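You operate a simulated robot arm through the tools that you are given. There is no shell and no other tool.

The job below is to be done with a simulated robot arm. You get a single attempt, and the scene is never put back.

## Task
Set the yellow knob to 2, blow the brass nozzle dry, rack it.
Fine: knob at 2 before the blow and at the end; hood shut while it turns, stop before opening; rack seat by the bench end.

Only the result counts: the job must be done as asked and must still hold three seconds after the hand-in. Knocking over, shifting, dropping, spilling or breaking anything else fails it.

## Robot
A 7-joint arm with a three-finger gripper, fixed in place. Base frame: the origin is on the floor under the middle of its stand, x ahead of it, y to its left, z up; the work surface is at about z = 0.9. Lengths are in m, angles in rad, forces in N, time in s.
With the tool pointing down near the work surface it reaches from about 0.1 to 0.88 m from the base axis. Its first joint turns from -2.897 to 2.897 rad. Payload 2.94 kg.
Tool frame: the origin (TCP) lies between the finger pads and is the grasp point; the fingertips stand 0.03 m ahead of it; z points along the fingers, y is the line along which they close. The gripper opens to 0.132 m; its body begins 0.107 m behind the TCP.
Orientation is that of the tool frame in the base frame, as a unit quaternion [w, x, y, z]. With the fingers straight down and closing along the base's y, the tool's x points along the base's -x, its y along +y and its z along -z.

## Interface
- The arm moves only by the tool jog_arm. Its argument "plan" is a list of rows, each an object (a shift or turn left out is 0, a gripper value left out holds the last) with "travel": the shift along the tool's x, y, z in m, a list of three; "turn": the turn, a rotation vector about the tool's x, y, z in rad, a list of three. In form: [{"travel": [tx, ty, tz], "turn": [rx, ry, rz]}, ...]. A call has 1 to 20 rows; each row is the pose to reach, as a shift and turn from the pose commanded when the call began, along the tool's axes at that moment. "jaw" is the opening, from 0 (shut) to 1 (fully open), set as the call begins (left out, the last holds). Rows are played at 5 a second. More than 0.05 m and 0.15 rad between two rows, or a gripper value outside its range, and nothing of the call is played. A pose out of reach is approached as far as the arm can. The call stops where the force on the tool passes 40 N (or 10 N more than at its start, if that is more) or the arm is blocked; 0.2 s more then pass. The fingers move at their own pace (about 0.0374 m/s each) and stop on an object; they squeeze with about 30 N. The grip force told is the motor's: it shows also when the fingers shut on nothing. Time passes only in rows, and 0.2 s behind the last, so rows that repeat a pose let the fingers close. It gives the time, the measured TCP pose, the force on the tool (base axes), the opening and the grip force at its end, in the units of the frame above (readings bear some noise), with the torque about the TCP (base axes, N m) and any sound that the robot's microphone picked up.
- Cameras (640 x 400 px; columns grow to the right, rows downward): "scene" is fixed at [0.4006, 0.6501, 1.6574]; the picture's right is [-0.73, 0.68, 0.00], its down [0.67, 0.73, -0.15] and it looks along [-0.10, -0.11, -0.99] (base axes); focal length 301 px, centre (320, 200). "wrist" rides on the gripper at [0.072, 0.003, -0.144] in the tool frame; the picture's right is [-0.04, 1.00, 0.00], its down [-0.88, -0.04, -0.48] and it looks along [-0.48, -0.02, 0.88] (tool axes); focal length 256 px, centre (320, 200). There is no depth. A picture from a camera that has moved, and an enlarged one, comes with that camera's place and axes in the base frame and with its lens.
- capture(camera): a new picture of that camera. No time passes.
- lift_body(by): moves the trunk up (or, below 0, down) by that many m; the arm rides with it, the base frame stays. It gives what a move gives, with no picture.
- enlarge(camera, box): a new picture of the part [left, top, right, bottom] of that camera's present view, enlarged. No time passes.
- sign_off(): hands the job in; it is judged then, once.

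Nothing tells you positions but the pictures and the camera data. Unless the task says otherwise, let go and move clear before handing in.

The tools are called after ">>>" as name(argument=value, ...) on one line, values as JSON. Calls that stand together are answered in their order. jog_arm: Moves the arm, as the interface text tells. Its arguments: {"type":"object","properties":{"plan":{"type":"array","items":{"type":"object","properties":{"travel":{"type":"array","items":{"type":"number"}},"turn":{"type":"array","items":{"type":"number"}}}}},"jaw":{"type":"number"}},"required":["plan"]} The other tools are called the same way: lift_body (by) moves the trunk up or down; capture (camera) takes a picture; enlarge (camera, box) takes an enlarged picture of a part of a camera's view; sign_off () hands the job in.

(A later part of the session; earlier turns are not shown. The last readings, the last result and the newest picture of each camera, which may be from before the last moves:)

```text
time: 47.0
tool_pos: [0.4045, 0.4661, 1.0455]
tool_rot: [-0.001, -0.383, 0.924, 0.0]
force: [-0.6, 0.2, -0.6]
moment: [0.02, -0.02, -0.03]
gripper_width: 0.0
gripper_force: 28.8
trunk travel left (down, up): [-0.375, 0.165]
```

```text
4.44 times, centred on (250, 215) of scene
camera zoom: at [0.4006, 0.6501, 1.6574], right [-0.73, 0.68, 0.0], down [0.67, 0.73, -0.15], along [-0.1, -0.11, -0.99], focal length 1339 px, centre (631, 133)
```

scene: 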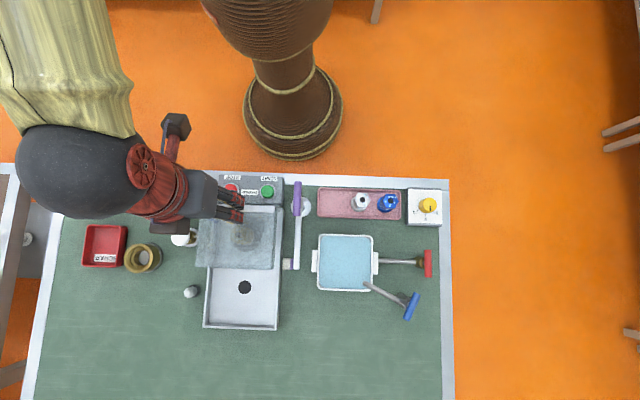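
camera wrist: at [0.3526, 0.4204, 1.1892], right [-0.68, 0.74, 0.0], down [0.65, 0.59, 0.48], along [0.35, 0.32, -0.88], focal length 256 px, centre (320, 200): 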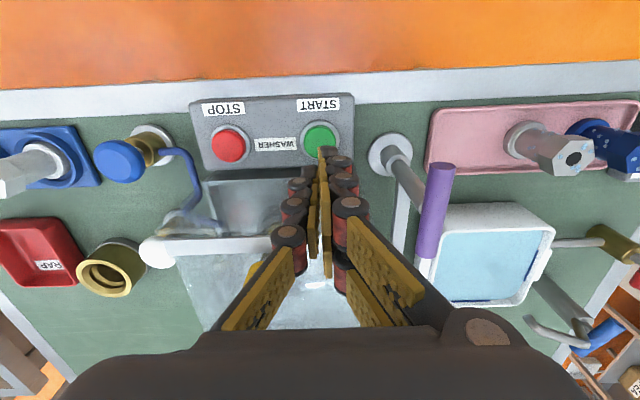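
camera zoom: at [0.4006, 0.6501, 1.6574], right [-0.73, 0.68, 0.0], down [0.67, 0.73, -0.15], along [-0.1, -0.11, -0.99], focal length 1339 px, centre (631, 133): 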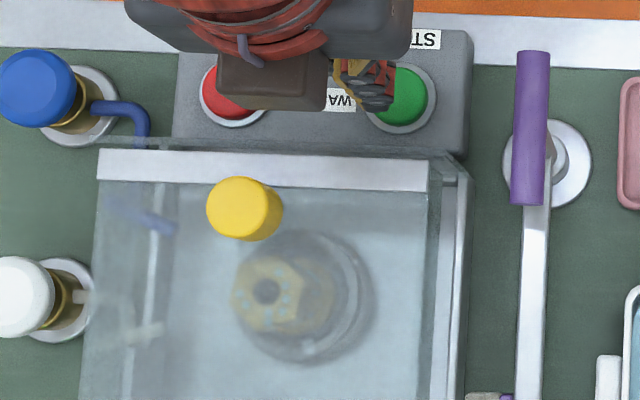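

>>> jog_arm(plan=[{"travel": [0, 0, -0.04]}, {"travel": [0, 0, -0.08]}, {"travel": [0, 0, -0.12]}, {"travel": [0, 0, -0.12]}])

>>> enlarge(camera="scene", box=[190, 170, 310, 260])

>>> capture(camera="wrist")

```text
time: 48.0
tool_pos: [0.4048, 0.4685, 1.1661]
tool_rot: [-0.001, -0.382, 0.924, 0.0]
force: [0.3, 0.5, -0.3]
moment: [-0.01, -0.01, 0.0]
gripper_width: 0.0
gripper_force: 28.6
trunk travel left (down, up): [-0.375, 0.165]
```

```text
4.44 times, centred on (250, 215) of scene
camera zoom: at [0.4006, 0.6501, 1.6574], right [-0.73, 0.68, 0.0], down [0.67, 0.73, -0.15], along [-0.1, -0.11, -0.99], focal length 1339 px, centre (631, 133)
```

zoom: 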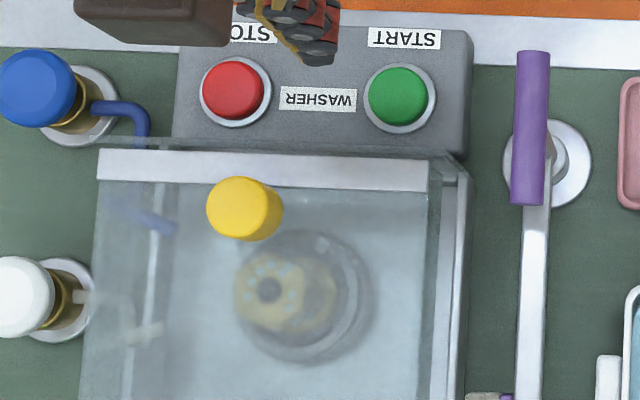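

```text
taken
camera wrist: at [0.353, 0.419, 1.3091], right [-0.68, 0.74, 0.0], down [0.65, 0.6, 0.47], along [0.35, 0.32, -0.88], focal length 256 px, centre (320, 200)
```

wrist: 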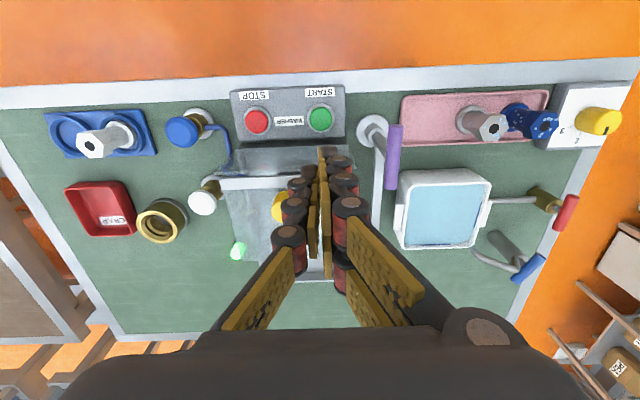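

The chuck is turning (the droplets moved round) and the side lamp is green. I'll now go above the white-capped valve for a close look.

>>> jog_arm(plan=[{"travel": [-0.02, -0.032, 0]}, {"travel": [-0.04, -0.064, 0]}, {"travel": [-0.06, -0.096, 0]}, {"travel": [-0.08, -0.128, 0]}, {"travel": [-0.1, -0.16, 0]}, {"travel": [-0.118, -0.19, 0]}, {"travel": [-0.118, -0.19, 0.04]}, {"travel": [-0.118, -0.19, 0.07]}, {"travel": [-0.118, -0.19, 0.07]}, {"travel": [-0.118, -0.19, 0.07]}])

>>> capture(camera="wrist")

>>> capture(camera="scene")

```text
time: 50.2
tool_pos: [0.6258, 0.4153, 1.0951]
tool_rot: [0.0, -0.383, 0.924, 0.0]
force: [0.1, 0.2, 0.1]
moment: [0.02, 0.04, 0.01]
gripper_width: 0.0001
gripper_force: 28.5
trunk travel left (down, up): [-0.375, 0.165]
```

```text
taken
camera wrist: at [0.572, 0.3662, 1.2393], right [-0.68, 0.74, 0.0], down [0.65, 0.59, 0.48], along [0.35, 0.32, -0.88], focal length 256 px, centre (320, 200)
```

wrist: 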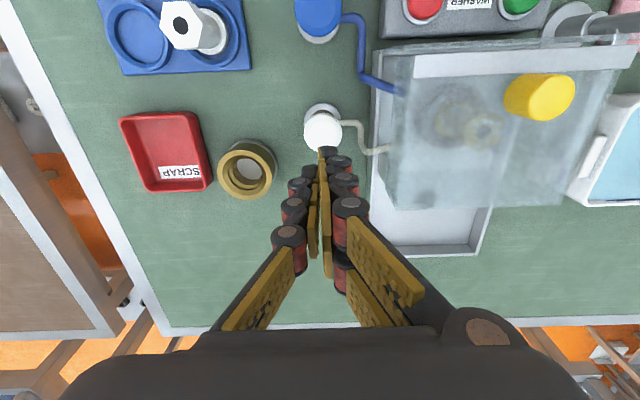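

```text
taken
```

scene: 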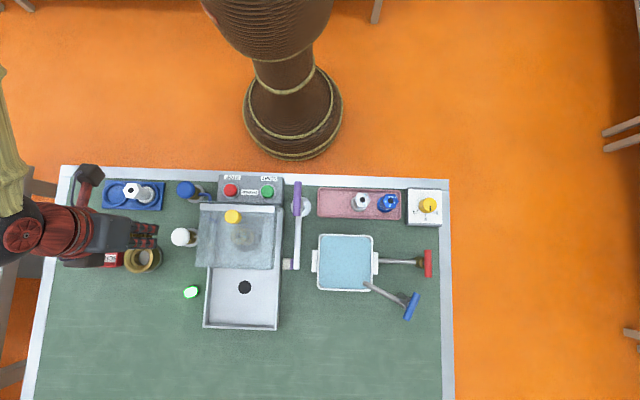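

>>> enlarge(camera="wrist", box=[270, 80, 410, 200])

>>> enlarge(camera="wrist", box=[270, 0, 410, 110])

>>> enlarge(camera="scene", box=[160, 170, 290, 270])

```text
3.33 times, centred on (340, 140) of wrist
camera zoom: at [0.572, 0.3662, 1.2393], right [-0.68, 0.74, 0.0], down [0.65, 0.59, 0.48], along [0.35, 0.32, -0.88], focal length 853 px, centre (253, 400)
```

zoom: 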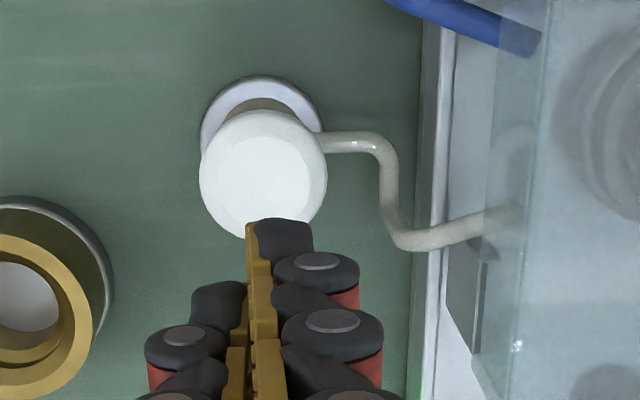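

```text
3.64 times, centred on (340, 55) of wrist
camera zoom: at [0.572, 0.3662, 1.2393], right [-0.68, 0.74, 0.0], down [0.65, 0.59, 0.48], along [0.35, 0.32, -0.88], focal length 931 px, centre (247, 727)
```

zoom: 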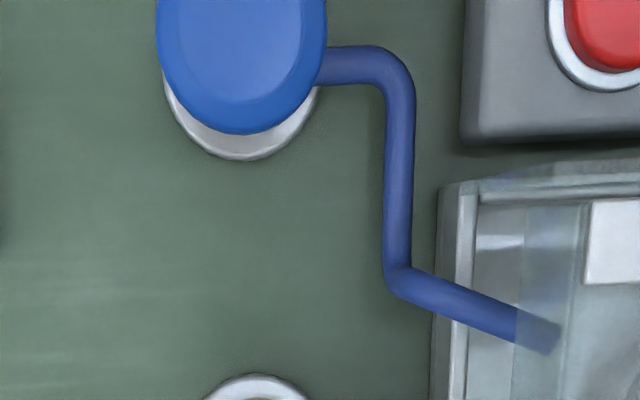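

```text
4.00 times, centred on (225, 220) of scene
camera zoom: at [0.4006, 0.6501, 1.6574], right [-0.73, 0.68, 0.0], down [0.67, 0.73, -0.15], along [-0.1, -0.11, -0.99], focal length 1205 px, centre (700, 120)
```

zoom: 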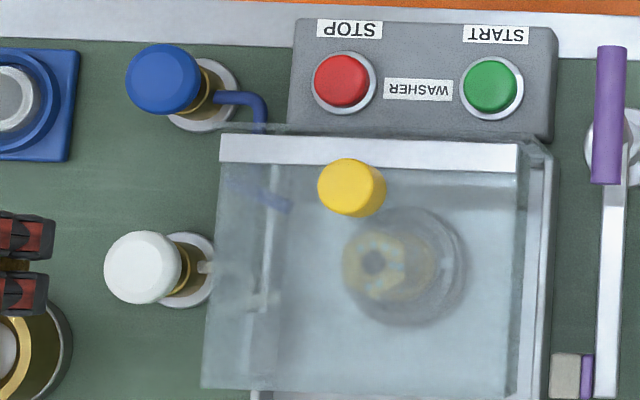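

The white pipe runs under the hood edge pointing at the nozzle. I'll centre over the white cap and lower to just above it.

>>> jog_arm(plan=[{"travel": [0.002, 0.002, 0.03]}, {"travel": [0.003, 0.004, 0.06]}, {"travel": [0.003, 0.004, 0.085]}, {"travel": [0.003, 0.004, 0.095]}, {"travel": [0.003, 0.004, 0.095]}])

>>> enlarge(camera="wrist", box=[220, 100, 440, 260])

>>> enlarge(camera="scene", box=[130, 190, 270, 280])

```text
time: 51.4
tool_pos: [0.6215, 0.4162, 1.0007]
tool_rot: [0.0, -0.383, 0.924, -0.001]
force: [0.1, -0.2, -0.3]
moment: [0.0, 0.01, 0.02]
gripper_width: 0.0001
gripper_force: 28.3
trunk travel left (down, up): [-0.375, 0.165]
```

```text
2.50 times, centred on (330, 180) of wrist
camera zoom: at [0.5675, 0.3673, 1.1434], right [-0.68, 0.74, 0.0], down [0.65, 0.59, 0.48], along [0.35, 0.32, -0.88], focal length 640 px, centre (295, 250)
```

zoom: 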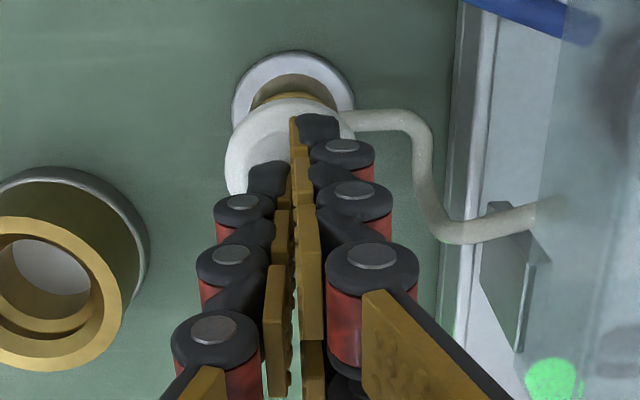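

```text
4.44 times, centred on (200, 235) of scene
camera zoom: at [0.4006, 0.6501, 1.6574], right [-0.73, 0.68, 0.0], down [0.67, 0.73, -0.15], along [-0.1, -0.11, -0.99], focal length 1339 px, centre (853, 44)
```

zoom: 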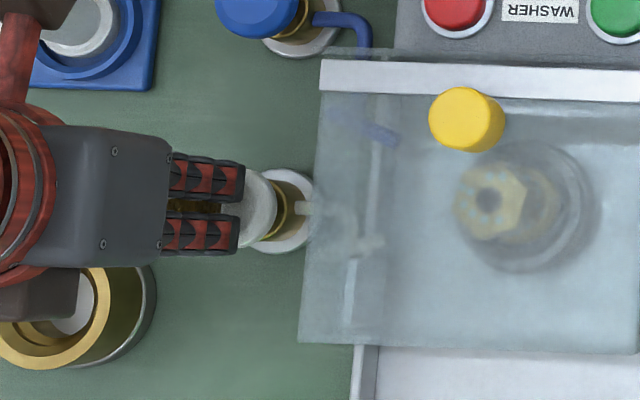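

Fingertips are about 13 mm above the white cap. I'll press down in steps, watching force and sound.

>>> jog_arm(plan=[{"travel": [0, 0, 0.006]}, {"travel": [0, 0, 0.012]}, {"travel": [0, 0, 0.016]}])

```text
time: 52.2
tool_pos: [0.6202, 0.4177, 0.9853]
tool_rot: [0.001, -0.382, 0.924, -0.001]
force: [0.5, -1.9, 2.6]
moment: [-0.03, 0.0, 0.01]
gripper_width: 0.0061
gripper_force: 28.3
trunk travel left (down, up): [-0.375, 0.165]
heard: click
```

A click came from the white cap. I'll hold it here briefly and look at the nozzle.

>>> jog_arm(plan=[{"travel": [0, 0, 0]}, {"travel": [0, 0, 0]}, {"travel": [0, 0, 0]}])

>>> enlarge(camera="scene", box=[180, 200, 280, 270])

>>> enlarge(camera="wrist", box=[220, 100, 500, 300])

```text
time: 53.0
tool_pos: [0.6215, 0.4177, 0.984]
tool_rot: [0.0, -0.383, 0.924, 0.0]
force: [2.0, -0.6, 2.7]
moment: [-0.02, -0.01, 0.01]
gripper_width: 0.0063
gripper_force: 28.8
trunk travel left (down, up): [-0.375, 0.165]
```

```text
5.71 times, centred on (230, 235) of scene
camera zoom: at [0.4006, 0.6501, 1.6574], right [-0.73, 0.68, 0.0], down [0.67, 0.73, -0.15], along [-0.1, -0.11, -0.99], focal length 1721 px, centre (834, 0)
```

zoom: 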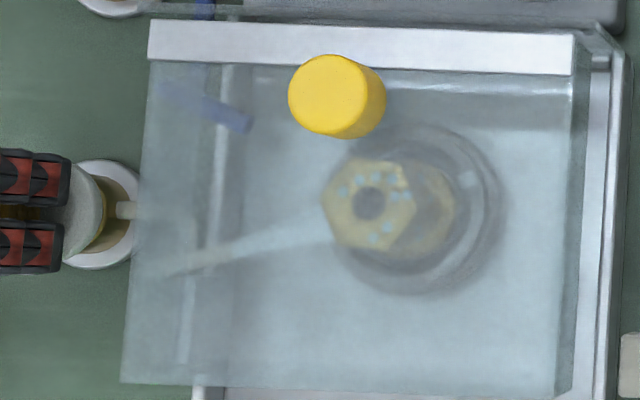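

```text
2.00 times, centred on (360, 200) of wrist
camera zoom: at [0.5677, 0.368, 1.1278], right [-0.68, 0.74, 0.0], down [0.65, 0.59, 0.48], along [0.35, 0.32, -0.88], focal length 512 px, centre (240, 200)
```

zoom: 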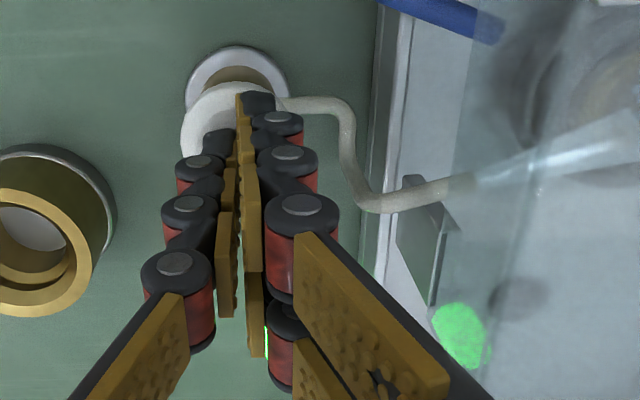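

A pale jet now blows from the white pipe onto the turning nozzle. I'll keep it on and watch the droplets.

>>> jog_arm(plan=[{"travel": [0, 0, 0]}, {"travel": [0, 0, 0]}, {"travel": [0, 0, 0]}, {"travel": [0, 0, 0]}, {"travel": [0, 0, 0]}, {"travel": [0, 0, 0]}, {"travel": [0, 0, 0]}, {"travel": [0, 0, 0]}])

>>> enlarge(camera="scene", box=[180, 200, 280, 270])

```text
time: 54.8
tool_pos: [0.6212, 0.4168, 0.9845]
tool_rot: [0.0, -0.383, 0.924, -0.001]
force: [1.7, 0.6, 2.5]
moment: [0.03, -0.02, 0.0]
gripper_width: 0.006
gripper_force: 29.0
trunk travel left (down, up): [-0.375, 0.165]
```

```text
5.71 times, centred on (230, 235) of scene
camera zoom: at [0.4006, 0.6501, 1.6574], right [-0.73, 0.68, 0.0], down [0.67, 0.73, -0.15], along [-0.1, -0.11, -0.99], focal length 1721 px, centre (834, 0)
```

zoom: 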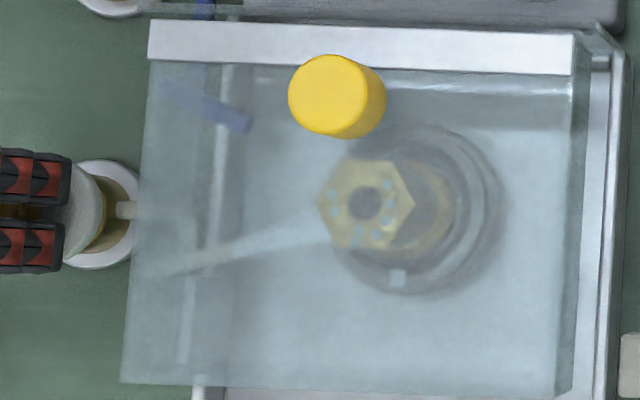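

The jet continues and the droplets may be shrinking. I'll hold longer.

>>> jog_arm(plan=[{"travel": [0, 0, 0]}, {"travel": [0, 0, 0]}, {"travel": [0, 0, 0]}, {"travel": [0, 0, 0]}, {"travel": [0, 0, 0]}, {"travel": [0, 0, 0]}, {"travel": [0, 0, 0]}, {"travel": [0, 0, 0]}, {"travel": [0, 0, 0]}, {"travel": [0, 0, 0]}, {"travel": [0, 0, 0]}, {"travel": [0, 0, 0]}, {"travel": [0, 0, 0]}, {"travel": [0, 0, 0]}, {"travel": [0, 0, 0]}])

>>> enlarge(camera="scene", box=[180, 200, 280, 270])

```text
time: 58.0
tool_pos: [0.6199, 0.4168, 0.9839]
tool_rot: [-0.001, -0.383, 0.924, -0.001]
force: [0.0, -0.4, 2.5]
moment: [-0.05, 0.05, -0.01]
gripper_width: 0.0056
gripper_force: 28.4
trunk travel left (down, up): [-0.375, 0.165]
```

```text
5.71 times, centred on (230, 235) of scene
camera zoom: at [0.4006, 0.6501, 1.6574], right [-0.73, 0.68, 0.0], down [0.67, 0.73, -0.15], along [-0.1, -0.11, -0.99], focal length 1721 px, centre (834, 0)
```

zoom: 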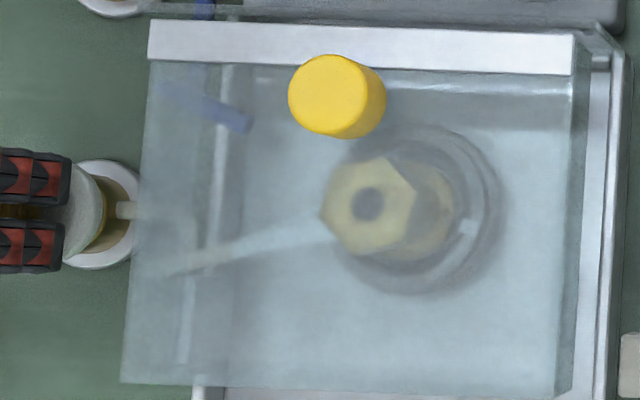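

The droplets are gone from the visible faces. I'll blow one more second for the sides, then lift off and see whether the jet stops.

>>> jog_arm(plan=[{"travel": [0, 0, 0]}, {"travel": [0, 0, 0]}, {"travel": [0, 0, 0]}, {"travel": [0, 0, 0]}, {"travel": [0, 0, 0]}, {"travel": [0, 0, 0]}])

>>> enlarge(camera="scene", box=[180, 200, 280, 270])

>>> jog_arm(plan=[{"travel": [0, 0, -0.01]}, {"travel": [0, 0, -0.03]}, {"travel": [0, 0, -0.07]}, {"travel": [0, 0, -0.11]}, {"travel": [0, 0, -0.15]}, {"travel": [0, 0, -0.18]}, {"travel": [0, 0, -0.18]}])

>>> enlarge(camera="scene", box=[160, 180, 290, 270])

>>> capture(camera="wrist")

```text
time: 59.4
tool_pos: [0.6189, 0.4179, 0.9836]
tool_rot: [0.0, -0.383, 0.924, -0.001]
force: [0.0, -0.4, 2.1]
moment: [0.02, -0.03, 0.0]
gripper_width: 0.006
gripper_force: 28.1
trunk travel left (down, up): [-0.375, 0.165]
```

```text
5.71 times, centred on (230, 235) of scene
camera zoom: at [0.4006, 0.6501, 1.6574], right [-0.73, 0.68, 0.0], down [0.67, 0.73, -0.15], along [-0.1, -0.11, -0.99], focal length 1721 px, centre (834, 0)
```

zoom: 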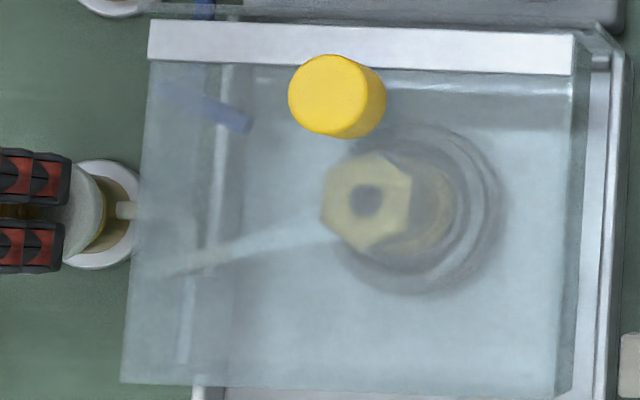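

```text
time: 61.0
tool_pos: [0.6181, 0.418, 1.1642]
tool_rot: [0.0, -0.383, 0.924, 0.0]
force: [-0.3, 0.5, -0.5]
moment: [0.0, -0.04, -0.02]
gripper_width: 0.0
gripper_force: 28.9
trunk travel left (down, up): [-0.375, 0.165]
```

```text
4.44 times, centred on (225, 225) of scene
camera zoom: at [0.4006, 0.6501, 1.6574], right [-0.73, 0.68, 0.0], down [0.67, 0.73, -0.15], along [-0.1, -0.11, -0.99], focal length 1339 px, centre (742, 89)
```

zoom: 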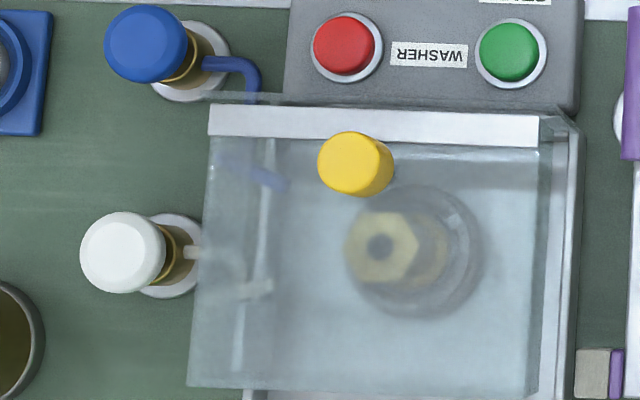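

```text
taken
camera wrist: at [0.5653, 0.369, 1.3079], right [-0.68, 0.74, 0.0], down [0.65, 0.59, 0.47], along [0.35, 0.32, -0.88], focal length 256 px, centre (320, 200)
```

wrist: 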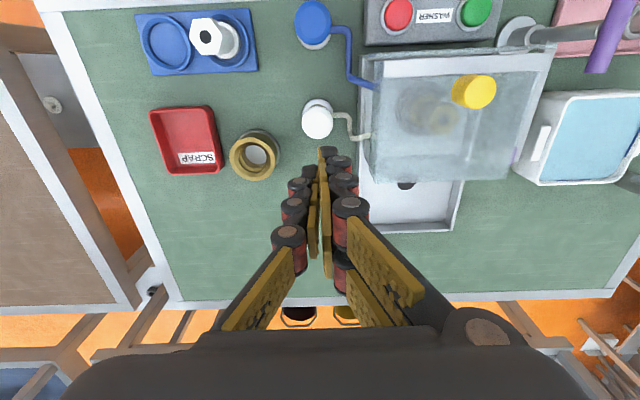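

The jet stopped on release and the nozzle is dry. Next is STOP: I'll go over it (S=-0.045, W=0.618) with closed fingers.

>>> jog_arm(plan=[{"travel": [0.029, 0.024, 0]}, {"travel": [0.058, 0.048, 0]}, {"travel": [0.087, 0.073, 0]}, {"travel": [0.1151, 0.0967, 0]}, {"travel": [0.1151, 0.0967, 0.04]}, {"travel": [0.1151, 0.0967, 0.08]}, {"travel": [0.1151, 0.0967, 0.12]}, {"travel": [0.1151, 0.0967, 0.12]}, {"travel": [0.1151, 0.0967, 0.12]}])

>>> capture(camera="wrist")

>>> enlarge(camera="scene", box=[160, 150, 300, 250])

```text
time: 63.0
tool_pos: [0.4696, 0.4043, 1.0445]
tool_rot: [0.0, -0.383, 0.924, 0.001]
force: [0.0, -0.3, 0.2]
moment: [0.02, 0.02, 0.02]
gripper_width: 0.0
gripper_force: 28.4
trunk travel left (down, up): [-0.375, 0.165]
```

```text
taken
camera wrist: at [0.4162, 0.3559, 1.187], right [-0.68, 0.74, 0.0], down [0.65, 0.59, 0.48], along [0.35, 0.32, -0.88], focal length 256 px, centre (320, 200)
```

wrist: 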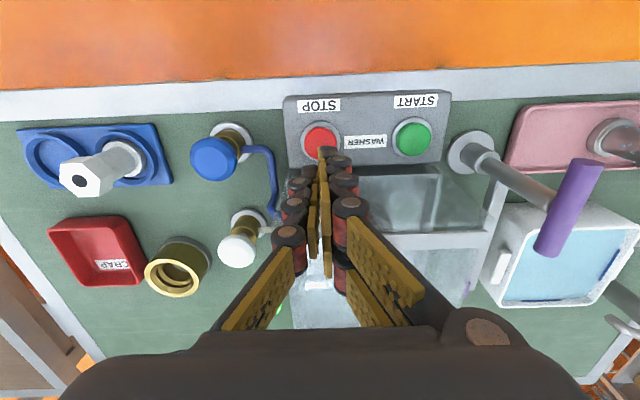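

```text
4.00 times, centred on (230, 200) of scene
camera zoom: at [0.4006, 0.6501, 1.6574], right [-0.73, 0.68, 0.0], down [0.67, 0.73, -0.15], along [-0.1, -0.11, -0.99], focal length 1205 px, centre (680, 200)
```

zoom: 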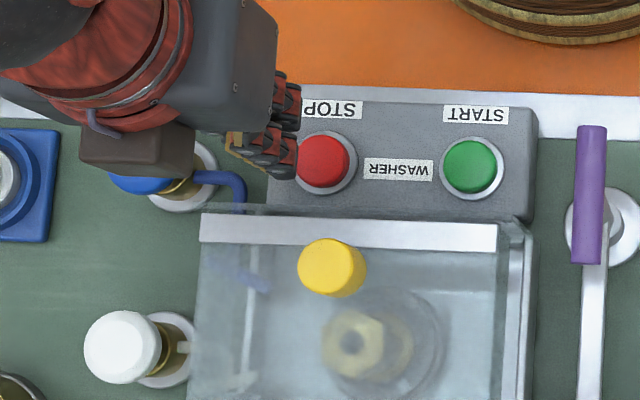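

STOP is directly below the fingertips. I'll lower and press it.

>>> jog_arm(plan=[{"travel": [0.001, 0.001, 0.03]}, {"travel": [0.001, 0.001, 0.055]}, {"travel": [0.001, 0.001, 0.066]}, {"travel": [0.001, 0.001, 0.072]}, {"travel": [0.001, 0.001, 0.076]}, {"travel": [0.001, 0.001, 0.079]}])

```text
time: 64.4
tool_pos: [0.467, 0.4045, 0.9664]
tool_rot: [0.0, -0.383, 0.924, 0.0]
force: [-2.6, -1.6, 8.6]
moment: [-0.05, 0.08, 0.0]
gripper_width: 0.006
gripper_force: 28.6
trunk travel left (down, up): [-0.375, 0.165]
heard: click
```

STOP clicked. I'll back off and check that the chuck and the lamp have stopped.

>>> jog_arm(plan=[{"travel": [0, 0, -0.03]}, {"travel": [0, 0, -0.07]}, {"travel": [0, 0, -0.11]}, {"travel": [0, 0, -0.15]}, {"travel": [0, 0, -0.19]}, {"travel": [0, 0, -0.2]}])

>>> enlarge(camera="scene", box=[170, 180, 300, 310])

>>> jog_arm(plan=[{"travel": [0, 0, 0]}, {"travel": [0, 0, 0]}, {"travel": [0, 0, 0]}])

>>> enlarge(camera="scene", box=[170, 180, 300, 310])

>>> capture(camera="wrist")

```text
time: 65.8
tool_pos: [0.4683, 0.4026, 1.1642]
tool_rot: [0.001, -0.383, 0.924, 0.0]
force: [0.8, 0.4, 0.7]
moment: [0.0, -0.02, 0.03]
gripper_width: 0.0
gripper_force: 28.6
trunk travel left (down, up): [-0.375, 0.165]
```

```text
3.08 times, centred on (235, 245) of scene
camera zoom: at [0.4006, 0.6501, 1.6574], right [-0.73, 0.68, 0.0], down [0.67, 0.73, -0.15], along [-0.1, -0.11, -0.99], focal length 927 px, centre (582, 62)
```

zoom: 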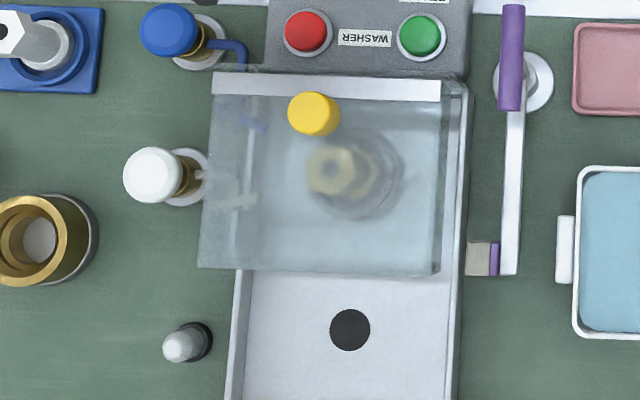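

```text
time: 66.6
tool_pos: [0.4692, 0.4023, 1.1639]
tool_rot: [0.001, -0.383, 0.924, 0.0]
force: [0.0, -0.7, 0.5]
moment: [0.02, -0.01, -0.01]
gripper_width: 0.0
gripper_force: 28.5
trunk travel left (down, up): [-0.375, 0.165]
```

```text
3.08 times, centred on (235, 245) of scene
camera zoom: at [0.4006, 0.6501, 1.6574], right [-0.73, 0.68, 0.0], down [0.67, 0.73, -0.15], along [-0.1, -0.11, -0.99], focal length 927 px, centre (582, 62)
```

zoom: 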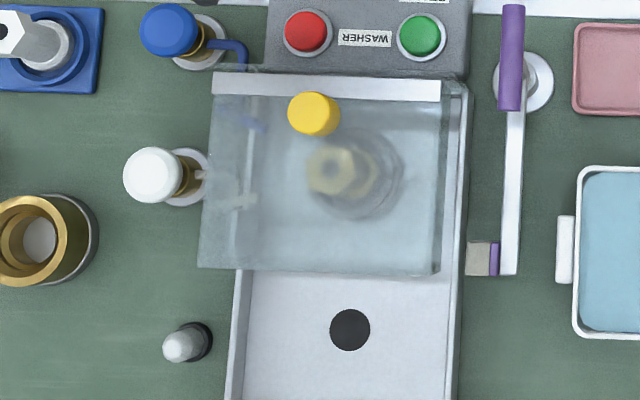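

```text
taken
camera wrist: at [0.4152, 0.354, 1.3079], right [-0.68, 0.74, 0.0], down [0.65, 0.59, 0.48], along [0.35, 0.32, -0.88], focal length 256 px, centre (320, 200)
```

wrist: 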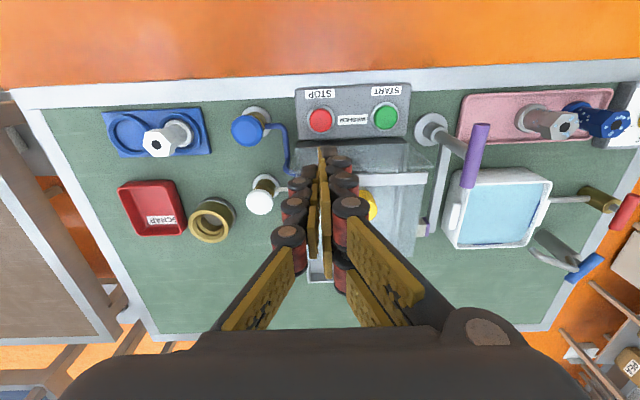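

The lamp is off and the chuck is still. I'll now go over the hood handle with the jaws open to reopen the hood.

>>> jog_arm(plan=[{"travel": [-0.025, 0.016, 0]}, {"travel": [-0.05, 0.032, 0]}, {"travel": [-0.0737, 0.0473, 0]}, {"travel": [-0.0737, 0.0473, 0.03]}, {"travel": [-0.0737, 0.0473, 0.05]}, {"travel": [-0.0737, 0.0473, 0.05]}, {"travel": [-0.0737, 0.0473, 0.05]}], jaw=0.45)

>>> enlarge(camera="wrist", box=[220, 90, 420, 240])

```text
time: 68.2
tool_pos: [0.4867, 0.4883, 1.1149]
tool_rot: [0.0, -0.383, 0.924, 0.0]
force: [0.4, -0.4, 0.4]
moment: [0.01, -0.05, -0.05]
gripper_width: 0.0598
gripper_force: 0.1
trunk travel left (down, up): [-0.375, 0.165]
```

```text
2.67 times, centred on (320, 165) of wrist
camera zoom: at [0.4343, 0.4396, 1.2585], right [-0.68, 0.74, 0.0], down [0.65, 0.59, 0.48], along [0.35, 0.32, -0.88], focal length 683 px, centre (320, 293)
```

zoom: 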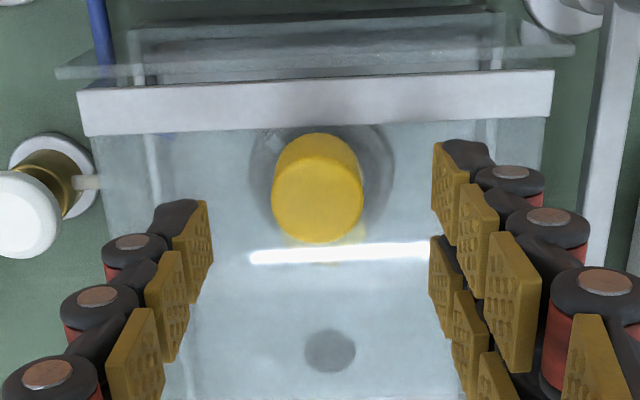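

The handle is centred under the gripper. I'll lower, grip and slide the hood open in the +W direction.

>>> jog_arm(plan=[{"travel": [0, -0.001, 0.02]}, {"travel": [0, -0.001, 0.04]}, {"travel": [0, -0.001, 0.049]}, {"travel": [0, -0.001, 0.049]}])

>>> jog_arm(plan=[{"travel": [0, 0, 0]}, {"travel": [0, 0, 0]}, {"travel": [0, 0, 0]}, {"travel": [0, 0, 0]}], jaw=0.08)

>>> jog_arm(plan=[{"travel": [-0.005, 0, 0]}, {"travel": [-0.015, 0, 0]}, {"travel": [-0.03, 0, 0]}, {"travel": [-0.045, 0, 0]}, {"travel": [-0.06, 0, 0]}, {"travel": [-0.06, 0, 0]}])

>>> capture(camera="wrist")

```text
time: 69.2
tool_pos: [0.487, 0.4887, 1.0677]
tool_rot: [-0.001, -0.383, 0.924, 0.0]
force: [0.4, 0.0, -0.4]
moment: [0.0, 0.02, 0.0]
gripper_width: 0.0592
gripper_force: 0.1
trunk travel left (down, up): [-0.375, 0.165]
```

```text
time: 70.2
tool_pos: [0.4868, 0.4887, 1.0676]
tool_rot: [0.0, -0.382, 0.924, 0.0]
force: [1.3, -0.7, -1.1]
moment: [-0.02, -0.15, 0.06]
gripper_width: 0.0263
gripper_force: 31.2
trunk travel left (down, up): [-0.375, 0.165]
```

```text
time: 71.6
tool_pos: [0.5295, 0.5301, 1.0662]
tool_rot: [0.0, -0.383, 0.924, 0.0]
force: [3.3, -5.2, -3.2]
moment: [0.52, -0.73, 0.0]
gripper_width: 0.026
gripper_force: 45.3
trunk travel left (down, up): [-0.375, 0.165]
```

```text
taken
camera wrist: at [0.4779, 0.4813, 1.2106], right [-0.68, 0.74, 0.0], down [0.65, 0.59, 0.47], along [0.35, 0.32, -0.88], focal length 256 px, centre (320, 200)
```

wrist: 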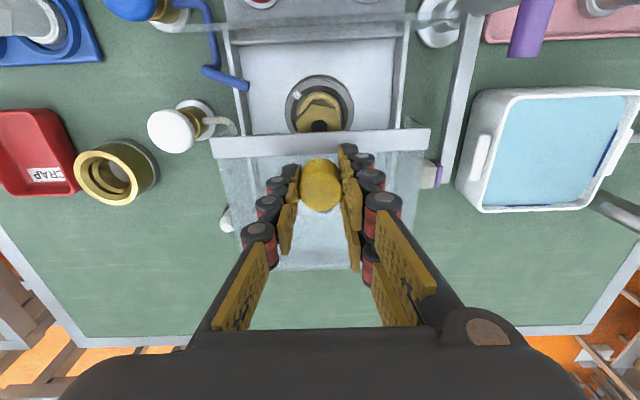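

The hood slides back smoothly. I'll carry on to its original open position.

>>> jog_arm(plan=[{"travel": [-0.015, 0, 0]}, {"travel": [-0.03, 0, 0]}, {"travel": [-0.045, 0, 0]}, {"travel": [-0.06, 0, 0]}, {"travel": [-0.07, 0, 0]}, {"travel": [-0.076, 0, 0]}, {"travel": [-0.076, 0, 0]}])

>>> capture(camera="wrist")

>>> capture(camera="scene")

```text
time: 73.2
tool_pos: [0.5824, 0.5825, 1.068]
tool_rot: [-0.001, -0.382, 0.924, 0.0]
force: [2.2, -11.6, 1.3]
moment: [-0.61, 0.31, 0.02]
gripper_width: 0.0258
gripper_force: 44.8
trunk travel left (down, up): [-0.375, 0.165]
```

```text
taken
camera wrist: at [0.5308, 0.5343, 1.2107], right [-0.68, 0.74, 0.0], down [0.65, 0.59, 0.47], along [0.35, 0.32, -0.88], focal length 256 px, centre (320, 200)
```

wrist: 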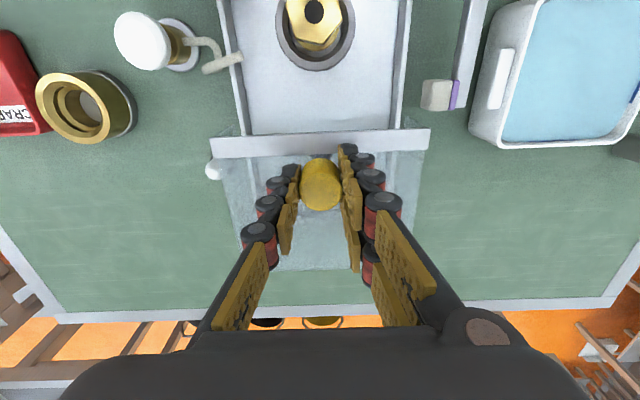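

```text
taken
```

scene: 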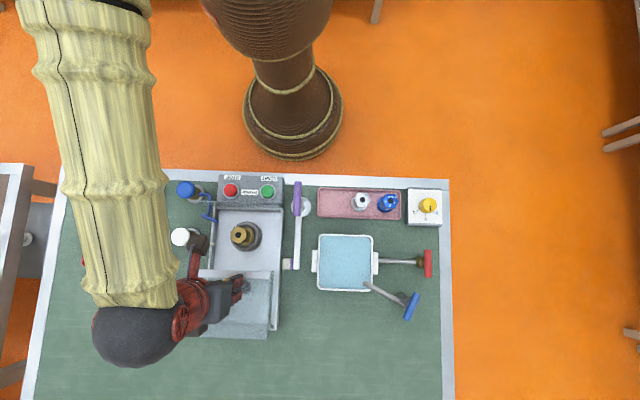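

The hood is back open. I'll release the handle, rise, and inspect the nozzle.

>>> jog_arm(plan=[{"travel": [0, 0, 0]}, {"travel": [0, 0, 0]}, {"travel": [0, 0, 0]}, {"travel": [0, 0, 0]}, {"travel": [0, 0, -0.03]}, {"travel": [0, 0, -0.07]}, {"travel": [0, 0, -0.1]}, {"travel": [0, 0, -0.1]}], jaw=0.5)

>>> enlarge(camera="scene", box=[205, 205, 285, 265])

>>> jog_arm(plan=[{"travel": [0.035, 0, 0]}, {"travel": [0.07, 0, 0]}, {"travel": [0.097, 0, 0]}, {"travel": [0.097, 0, 0]}, {"travel": [0.097, 0, 0]}])

>>> capture(camera="wrist")

>>> enlarge(camera="wrist", box=[240, 60, 400, 200])

```text
time: 75.0
tool_pos: [0.5847, 0.5861, 1.1678]
tool_rot: [0.0, -0.383, 0.924, 0.0]
force: [0.0, 0.3, -0.3]
moment: [-0.01, -0.01, 0.03]
gripper_width: 0.066
gripper_force: 0.0
trunk travel left (down, up): [-0.375, 0.165]
```

```text
6.67 times, centred on (245, 235) of scene
camera zoom: at [0.4006, 0.6501, 1.6574], right [-0.73, 0.68, 0.0], down [0.67, 0.73, -0.15], along [-0.1, -0.11, -0.99], focal length 2008 px, centre (820, -33)
```

zoom: 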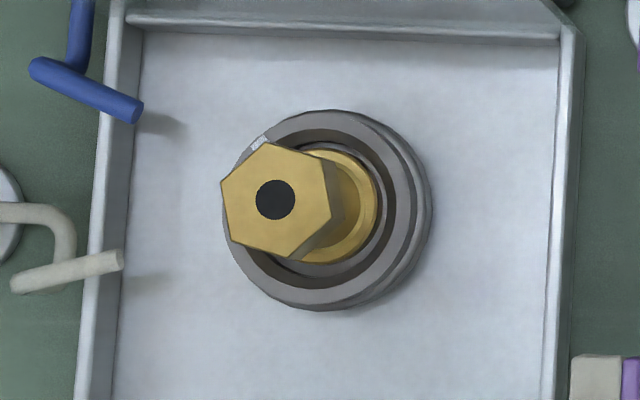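

```text
time: 76.2
tool_pos: [0.5155, 0.5159, 1.1663]
tool_rot: [0.0, -0.382, 0.924, -0.001]
force: [0.2, -0.4, -0.2]
moment: [-0.01, -0.01, -0.02]
gripper_width: 0.066
gripper_force: 0.2
trunk travel left (down, up): [-0.375, 0.165]
```

```text
taken
camera wrist: at [0.4624, 0.4672, 1.3092], right [-0.68, 0.74, 0.0], down [0.65, 0.59, 0.48], along [0.35, 0.32, -0.88], focal length 256 px, centre (320, 200)
```

wrist: 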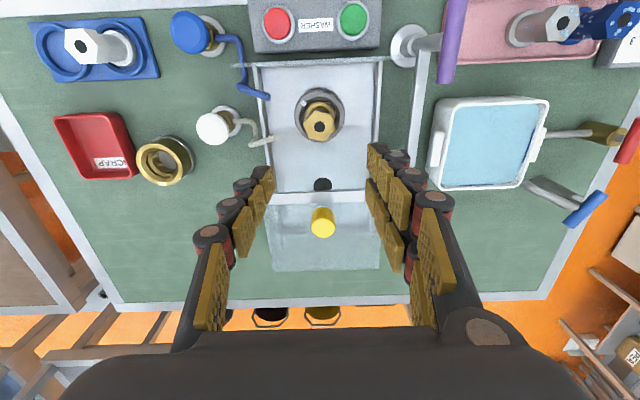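

```text
2.86 times, centred on (320, 130) of wrist
camera zoom: at [0.4624, 0.4672, 1.3092], right [-0.68, 0.74, 0.0], down [0.65, 0.59, 0.48], along [0.35, 0.32, -0.88], focal length 731 px, centre (320, 400)
```

zoom: 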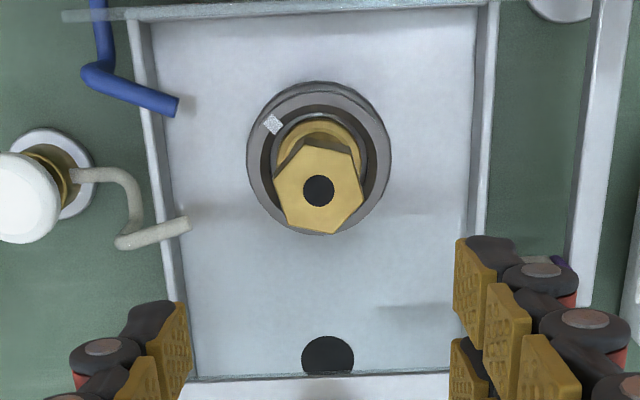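

The nozzle is dry and upright in the chuck, turned about 12° from my closing line. I'll match that angle, centre (3 mm), and descend in two stages.

>>> jog_arm(plan=[{"travel": [0.001, 0, 0.03], "turn": [0, 0, -0.07]}, {"travel": [0.002, 0, 0.07], "turn": [0, 0, -0.14]}, {"travel": [0.003, 0, 0.1], "turn": [0, 0, -0.218]}, {"travel": [0.003, 0, 0.11], "turn": [0, 0, -0.218]}, {"travel": [0.003, 0, 0.11], "turn": [0, 0, -0.218]}, {"travel": [0.003, 0, 0.11], "turn": [0, 0, -0.218]}])

>>> enlarge(camera="wrist", box=[220, 80, 420, 230])

```text
time: 77.6
tool_pos: [0.5125, 0.5156, 1.0571]
tool_rot: [0.0, -0.481, 0.877, 0.0]
force: [-0.1, 0.5, -0.6]
moment: [0.0, -0.02, -0.01]
gripper_width: 0.066
gripper_force: 0.2
trunk travel left (down, up): [-0.375, 0.165]
```

```text
2.67 times, centred on (320, 155) of wrist
camera zoom: at [0.4711, 0.4553, 1.1996], right [-0.82, 0.57, 0.0], down [0.5, 0.72, 0.48], along [0.27, 0.39, -0.88], focal length 683 px, centre (320, 320)
```

zoom: 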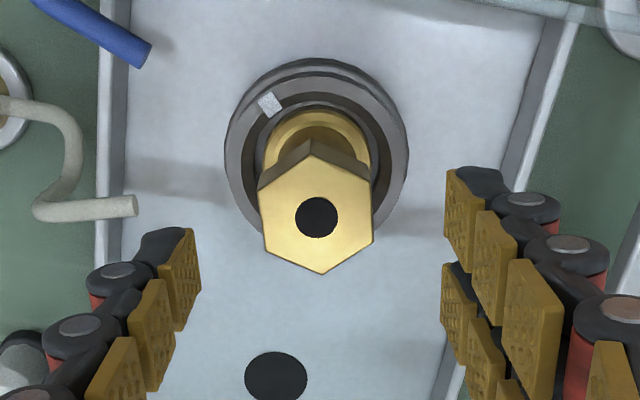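

Flats and pads are aligned and centred. I'll lower the remaining 61 mm and close.

>>> jog_arm(plan=[{"travel": [0, 0, 0.025]}, {"travel": [0, 0, 0.05]}, {"travel": [0, 0, 0.061]}, {"travel": [0, 0, 0.061]}])

>>> enlarge(camera="wrist", box=[220, 80, 420, 230])

```text
time: 78.6
tool_pos: [0.514, 0.5144, 0.9958]
tool_rot: [0.0, -0.481, 0.877, -0.001]
force: [-0.3, 0.3, 1.1]
moment: [-0.01, -0.02, 0.0]
gripper_width: 0.0663
gripper_force: 0.0
trunk travel left (down, up): [-0.375, 0.165]
```

```text
2.67 times, centred on (320, 155) of wrist
camera zoom: at [0.4732, 0.4547, 1.138], right [-0.82, 0.57, 0.0], down [0.5, 0.72, 0.48], along [0.27, 0.39, -0.88], focal length 683 px, centre (320, 320)
```

zoom: 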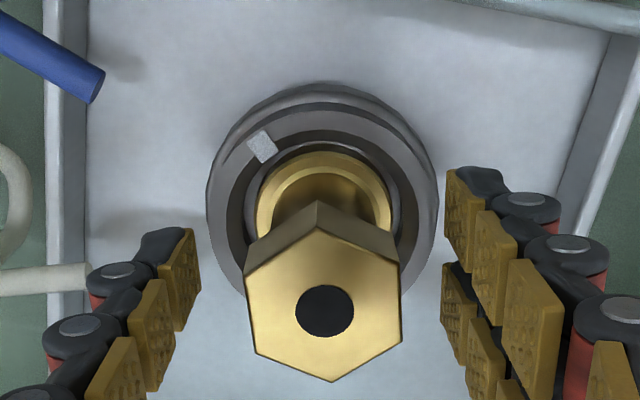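

>>> jog_arm(plan=[{"travel": [0, 0, 0]}, {"travel": [0, 0, 0]}, {"travel": [0, 0, 0]}, {"travel": [0, 0, 0]}, {"travel": [0, 0, 0]}], jaw=0.1)

>>> enlarge(camera="wrist", box=[220, 80, 420, 230])

```text
time: 79.8
tool_pos: [0.5155, 0.5132, 0.9949]
tool_rot: [0.0, -0.481, 0.877, 0.0]
force: [0.2, 0.1, 0.7]
moment: [0.05, 0.03, -0.05]
gripper_width: 0.0324
gripper_force: 30.4
trunk travel left (down, up): [-0.375, 0.165]
```

```text
2.67 times, centred on (320, 155) of wrist
camera zoom: at [0.4731, 0.4548, 1.1382], right [-0.82, 0.57, 0.0], down [0.5, 0.72, 0.48], along [0.27, 0.39, -0.88], focal length 683 px, centre (320, 320)
```

zoom: 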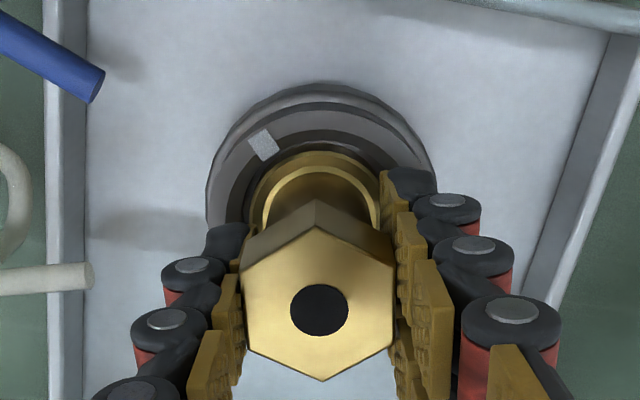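

The nozzle is gripped. I'll lift it straight out of the chuck to a safe height.

>>> jog_arm(plan=[{"travel": [0, 0, -0.01]}, {"travel": [0, 0, -0.03]}, {"travel": [0, 0, -0.07]}, {"travel": [0, 0, -0.11]}, {"travel": [0, 0, -0.15]}, {"travel": [0, 0, -0.17]}, {"travel": [0, 0, -0.17]}])

>>> capture(camera="wrist")

>>> enlarge(camera="scene", box=[90, 170, 220, 260])

```text
time: 81.4
tool_pos: [0.5127, 0.5126, 1.1677]
tool_rot: [-0.001, -0.481, 0.877, -0.001]
force: [-0.4, -1.5, -1.8]
moment: [0.01, 0.0, 0.0]
gripper_width: 0.0325
gripper_force: 29.8
trunk travel left (down, up): [-0.375, 0.165]
```

```text
taken
camera wrist: at [0.472, 0.4541, 1.3104], right [-0.82, 0.57, 0.0], down [0.5, 0.72, 0.47], along [0.27, 0.39, -0.88], focal length 256 px, centre (320, 200)
```

wrist: 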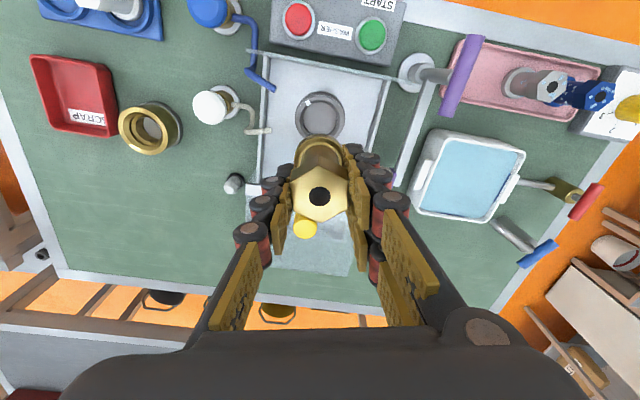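

```text
4.44 times, centred on (155, 215) of scene
camera zoom: at [0.4006, 0.6501, 1.6574], right [-0.73, 0.68, 0.0], down [0.67, 0.73, -0.15], along [-0.1, -0.11, -0.99], focal length 1339 px, centre (1053, 133)
```

zoom: 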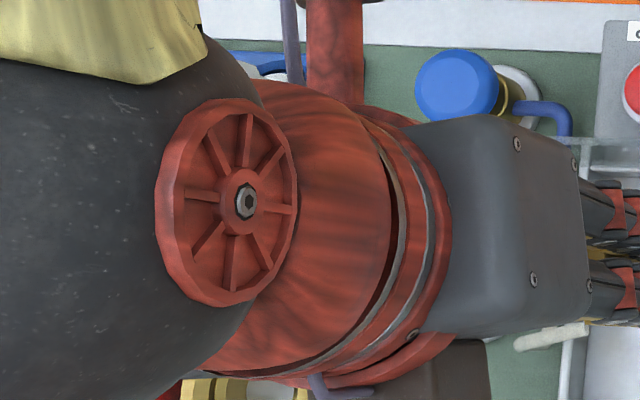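

The nozzle is clear of the chuck. I'll carry it over to the free seat of the blue rack (the one by the left bench end), turning the gripper so the fingers close across the rack.

>>> jog_arm(plan=[{"travel": [0.0123, -0.0231, 0], "turn": [0, 0, 0.1376]}, {"travel": [0.0246, -0.0463, 0], "turn": [0, 0, 0.2752]}, {"travel": [0.0369, -0.0694, 0], "turn": [0, 0, 0.4128]}, {"travel": [0.0492, -0.0925, 0], "turn": [0, 0, 0.5505]}, {"travel": [0.0615, -0.1157, 0], "turn": [0, 0, 0.6881]}, {"travel": [0.0738, -0.1388, 0], "turn": [0, 0, 0.8257]}, {"travel": [0.0861, -0.1619, 0], "turn": [0, 0, 0.9633]}, {"travel": [0.0984, -0.185, 0], "turn": [0, 0, 1.1009]}, {"travel": [0.1107, -0.2082, 0], "turn": [0, 0, 1.2385]}, {"travel": [0.123, -0.2313, 0], "turn": [0, 0, 1.3762]}, {"travel": [0.1353, -0.2544, 0], "turn": [0, 0, 1.5138]}, {"travel": [0.1476, -0.2776, 0], "turn": [0, 0, 1.6514]}, {"travel": [0.1599, -0.3007, 0], "turn": [0, 0, 1.789]}, {"travel": [0.1599, -0.3007, 0], "turn": [0, 0, 1.789]}, {"travel": [0.1599, -0.3007, 0], "turn": [0, 0, 1.789]}])

>>> capture(camera="wrist")

>>> capture(camera="scene")

```text
time: 84.6
tool_pos: [0.6794, 0.2153, 1.166]
tool_rot: [0.0, 0.383, 0.924, 0.0]
force: [0.5, 0.4, -2.0]
moment: [0.0, 0.0, -0.02]
gripper_width: 0.0324
gripper_force: 29.9
trunk travel left (down, up): [-0.375, 0.165]
```

```text
taken
camera wrist: at [0.6313, 0.2696, 1.3086], right [0.74, 0.68, 0.0], down [0.59, -0.65, 0.48], along [0.32, -0.35, -0.88], focal length 256 px, centre (320, 200)
```

wrist: 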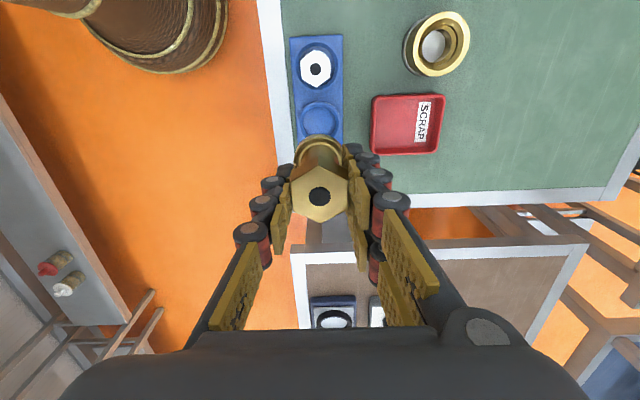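

```text
taken
```

scene: 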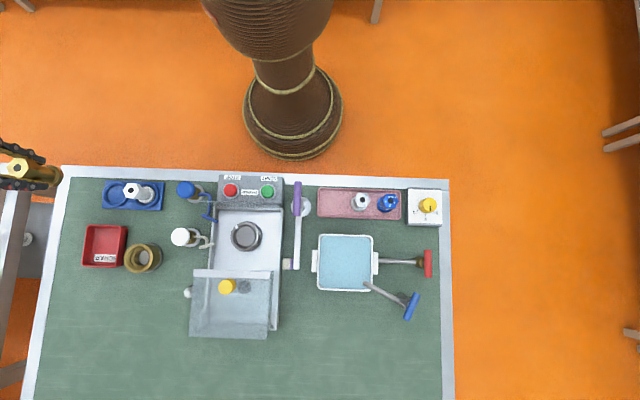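

I'm over the rack area; the seat is visible just ahead of the held nozzle. I'll enlarge to fix the seat centre.

>>> enlarge(camera="wrist", box=[260, 30, 380, 150])

>>> enlarge(camera="scene", box=[95, 170, 175, 220])

>>> enlarge(camera="wrist", box=[290, 230, 440, 340])

```text
3.33 times, centred on (320, 90) of wrist
camera zoom: at [0.6313, 0.2696, 1.3086], right [0.74, 0.68, 0.0], down [0.59, -0.65, 0.48], along [0.32, -0.35, -0.88], focal length 853 px, centre (320, 567)
```

zoom: 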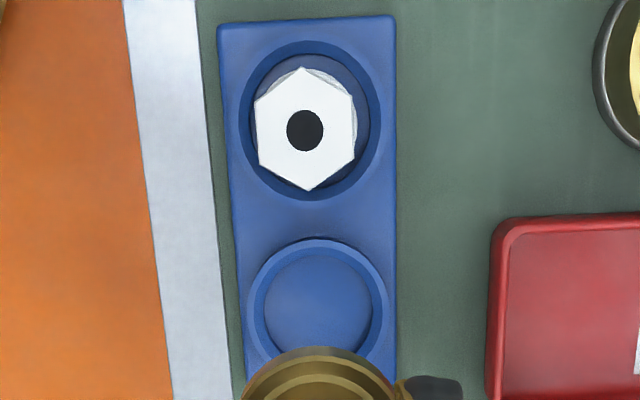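

```text
8.00 times, centred on (135, 195) of scene
camera zoom: at [0.4006, 0.6501, 1.6574], right [-0.73, 0.68, 0.0], down [0.67, 0.73, -0.15], along [-0.1, -0.11, -0.99], focal length 2409 px, centre (1800, 240)
```

zoom: 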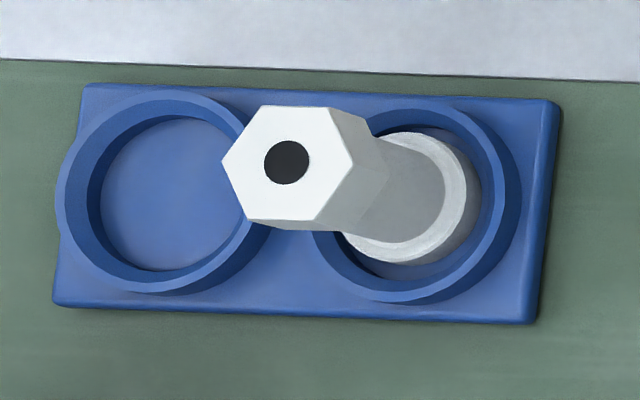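

```text
3.64 times, centred on (365, 285) of wrist
camera zoom: at [0.6313, 0.2696, 1.3086], right [0.74, 0.68, 0.0], down [0.59, -0.65, 0.48], along [0.32, -0.35, -0.88], focal length 931 px, centre (156, -109)
```

zoom: 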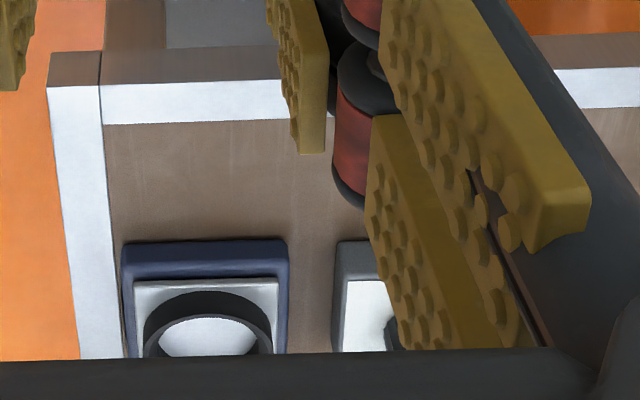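

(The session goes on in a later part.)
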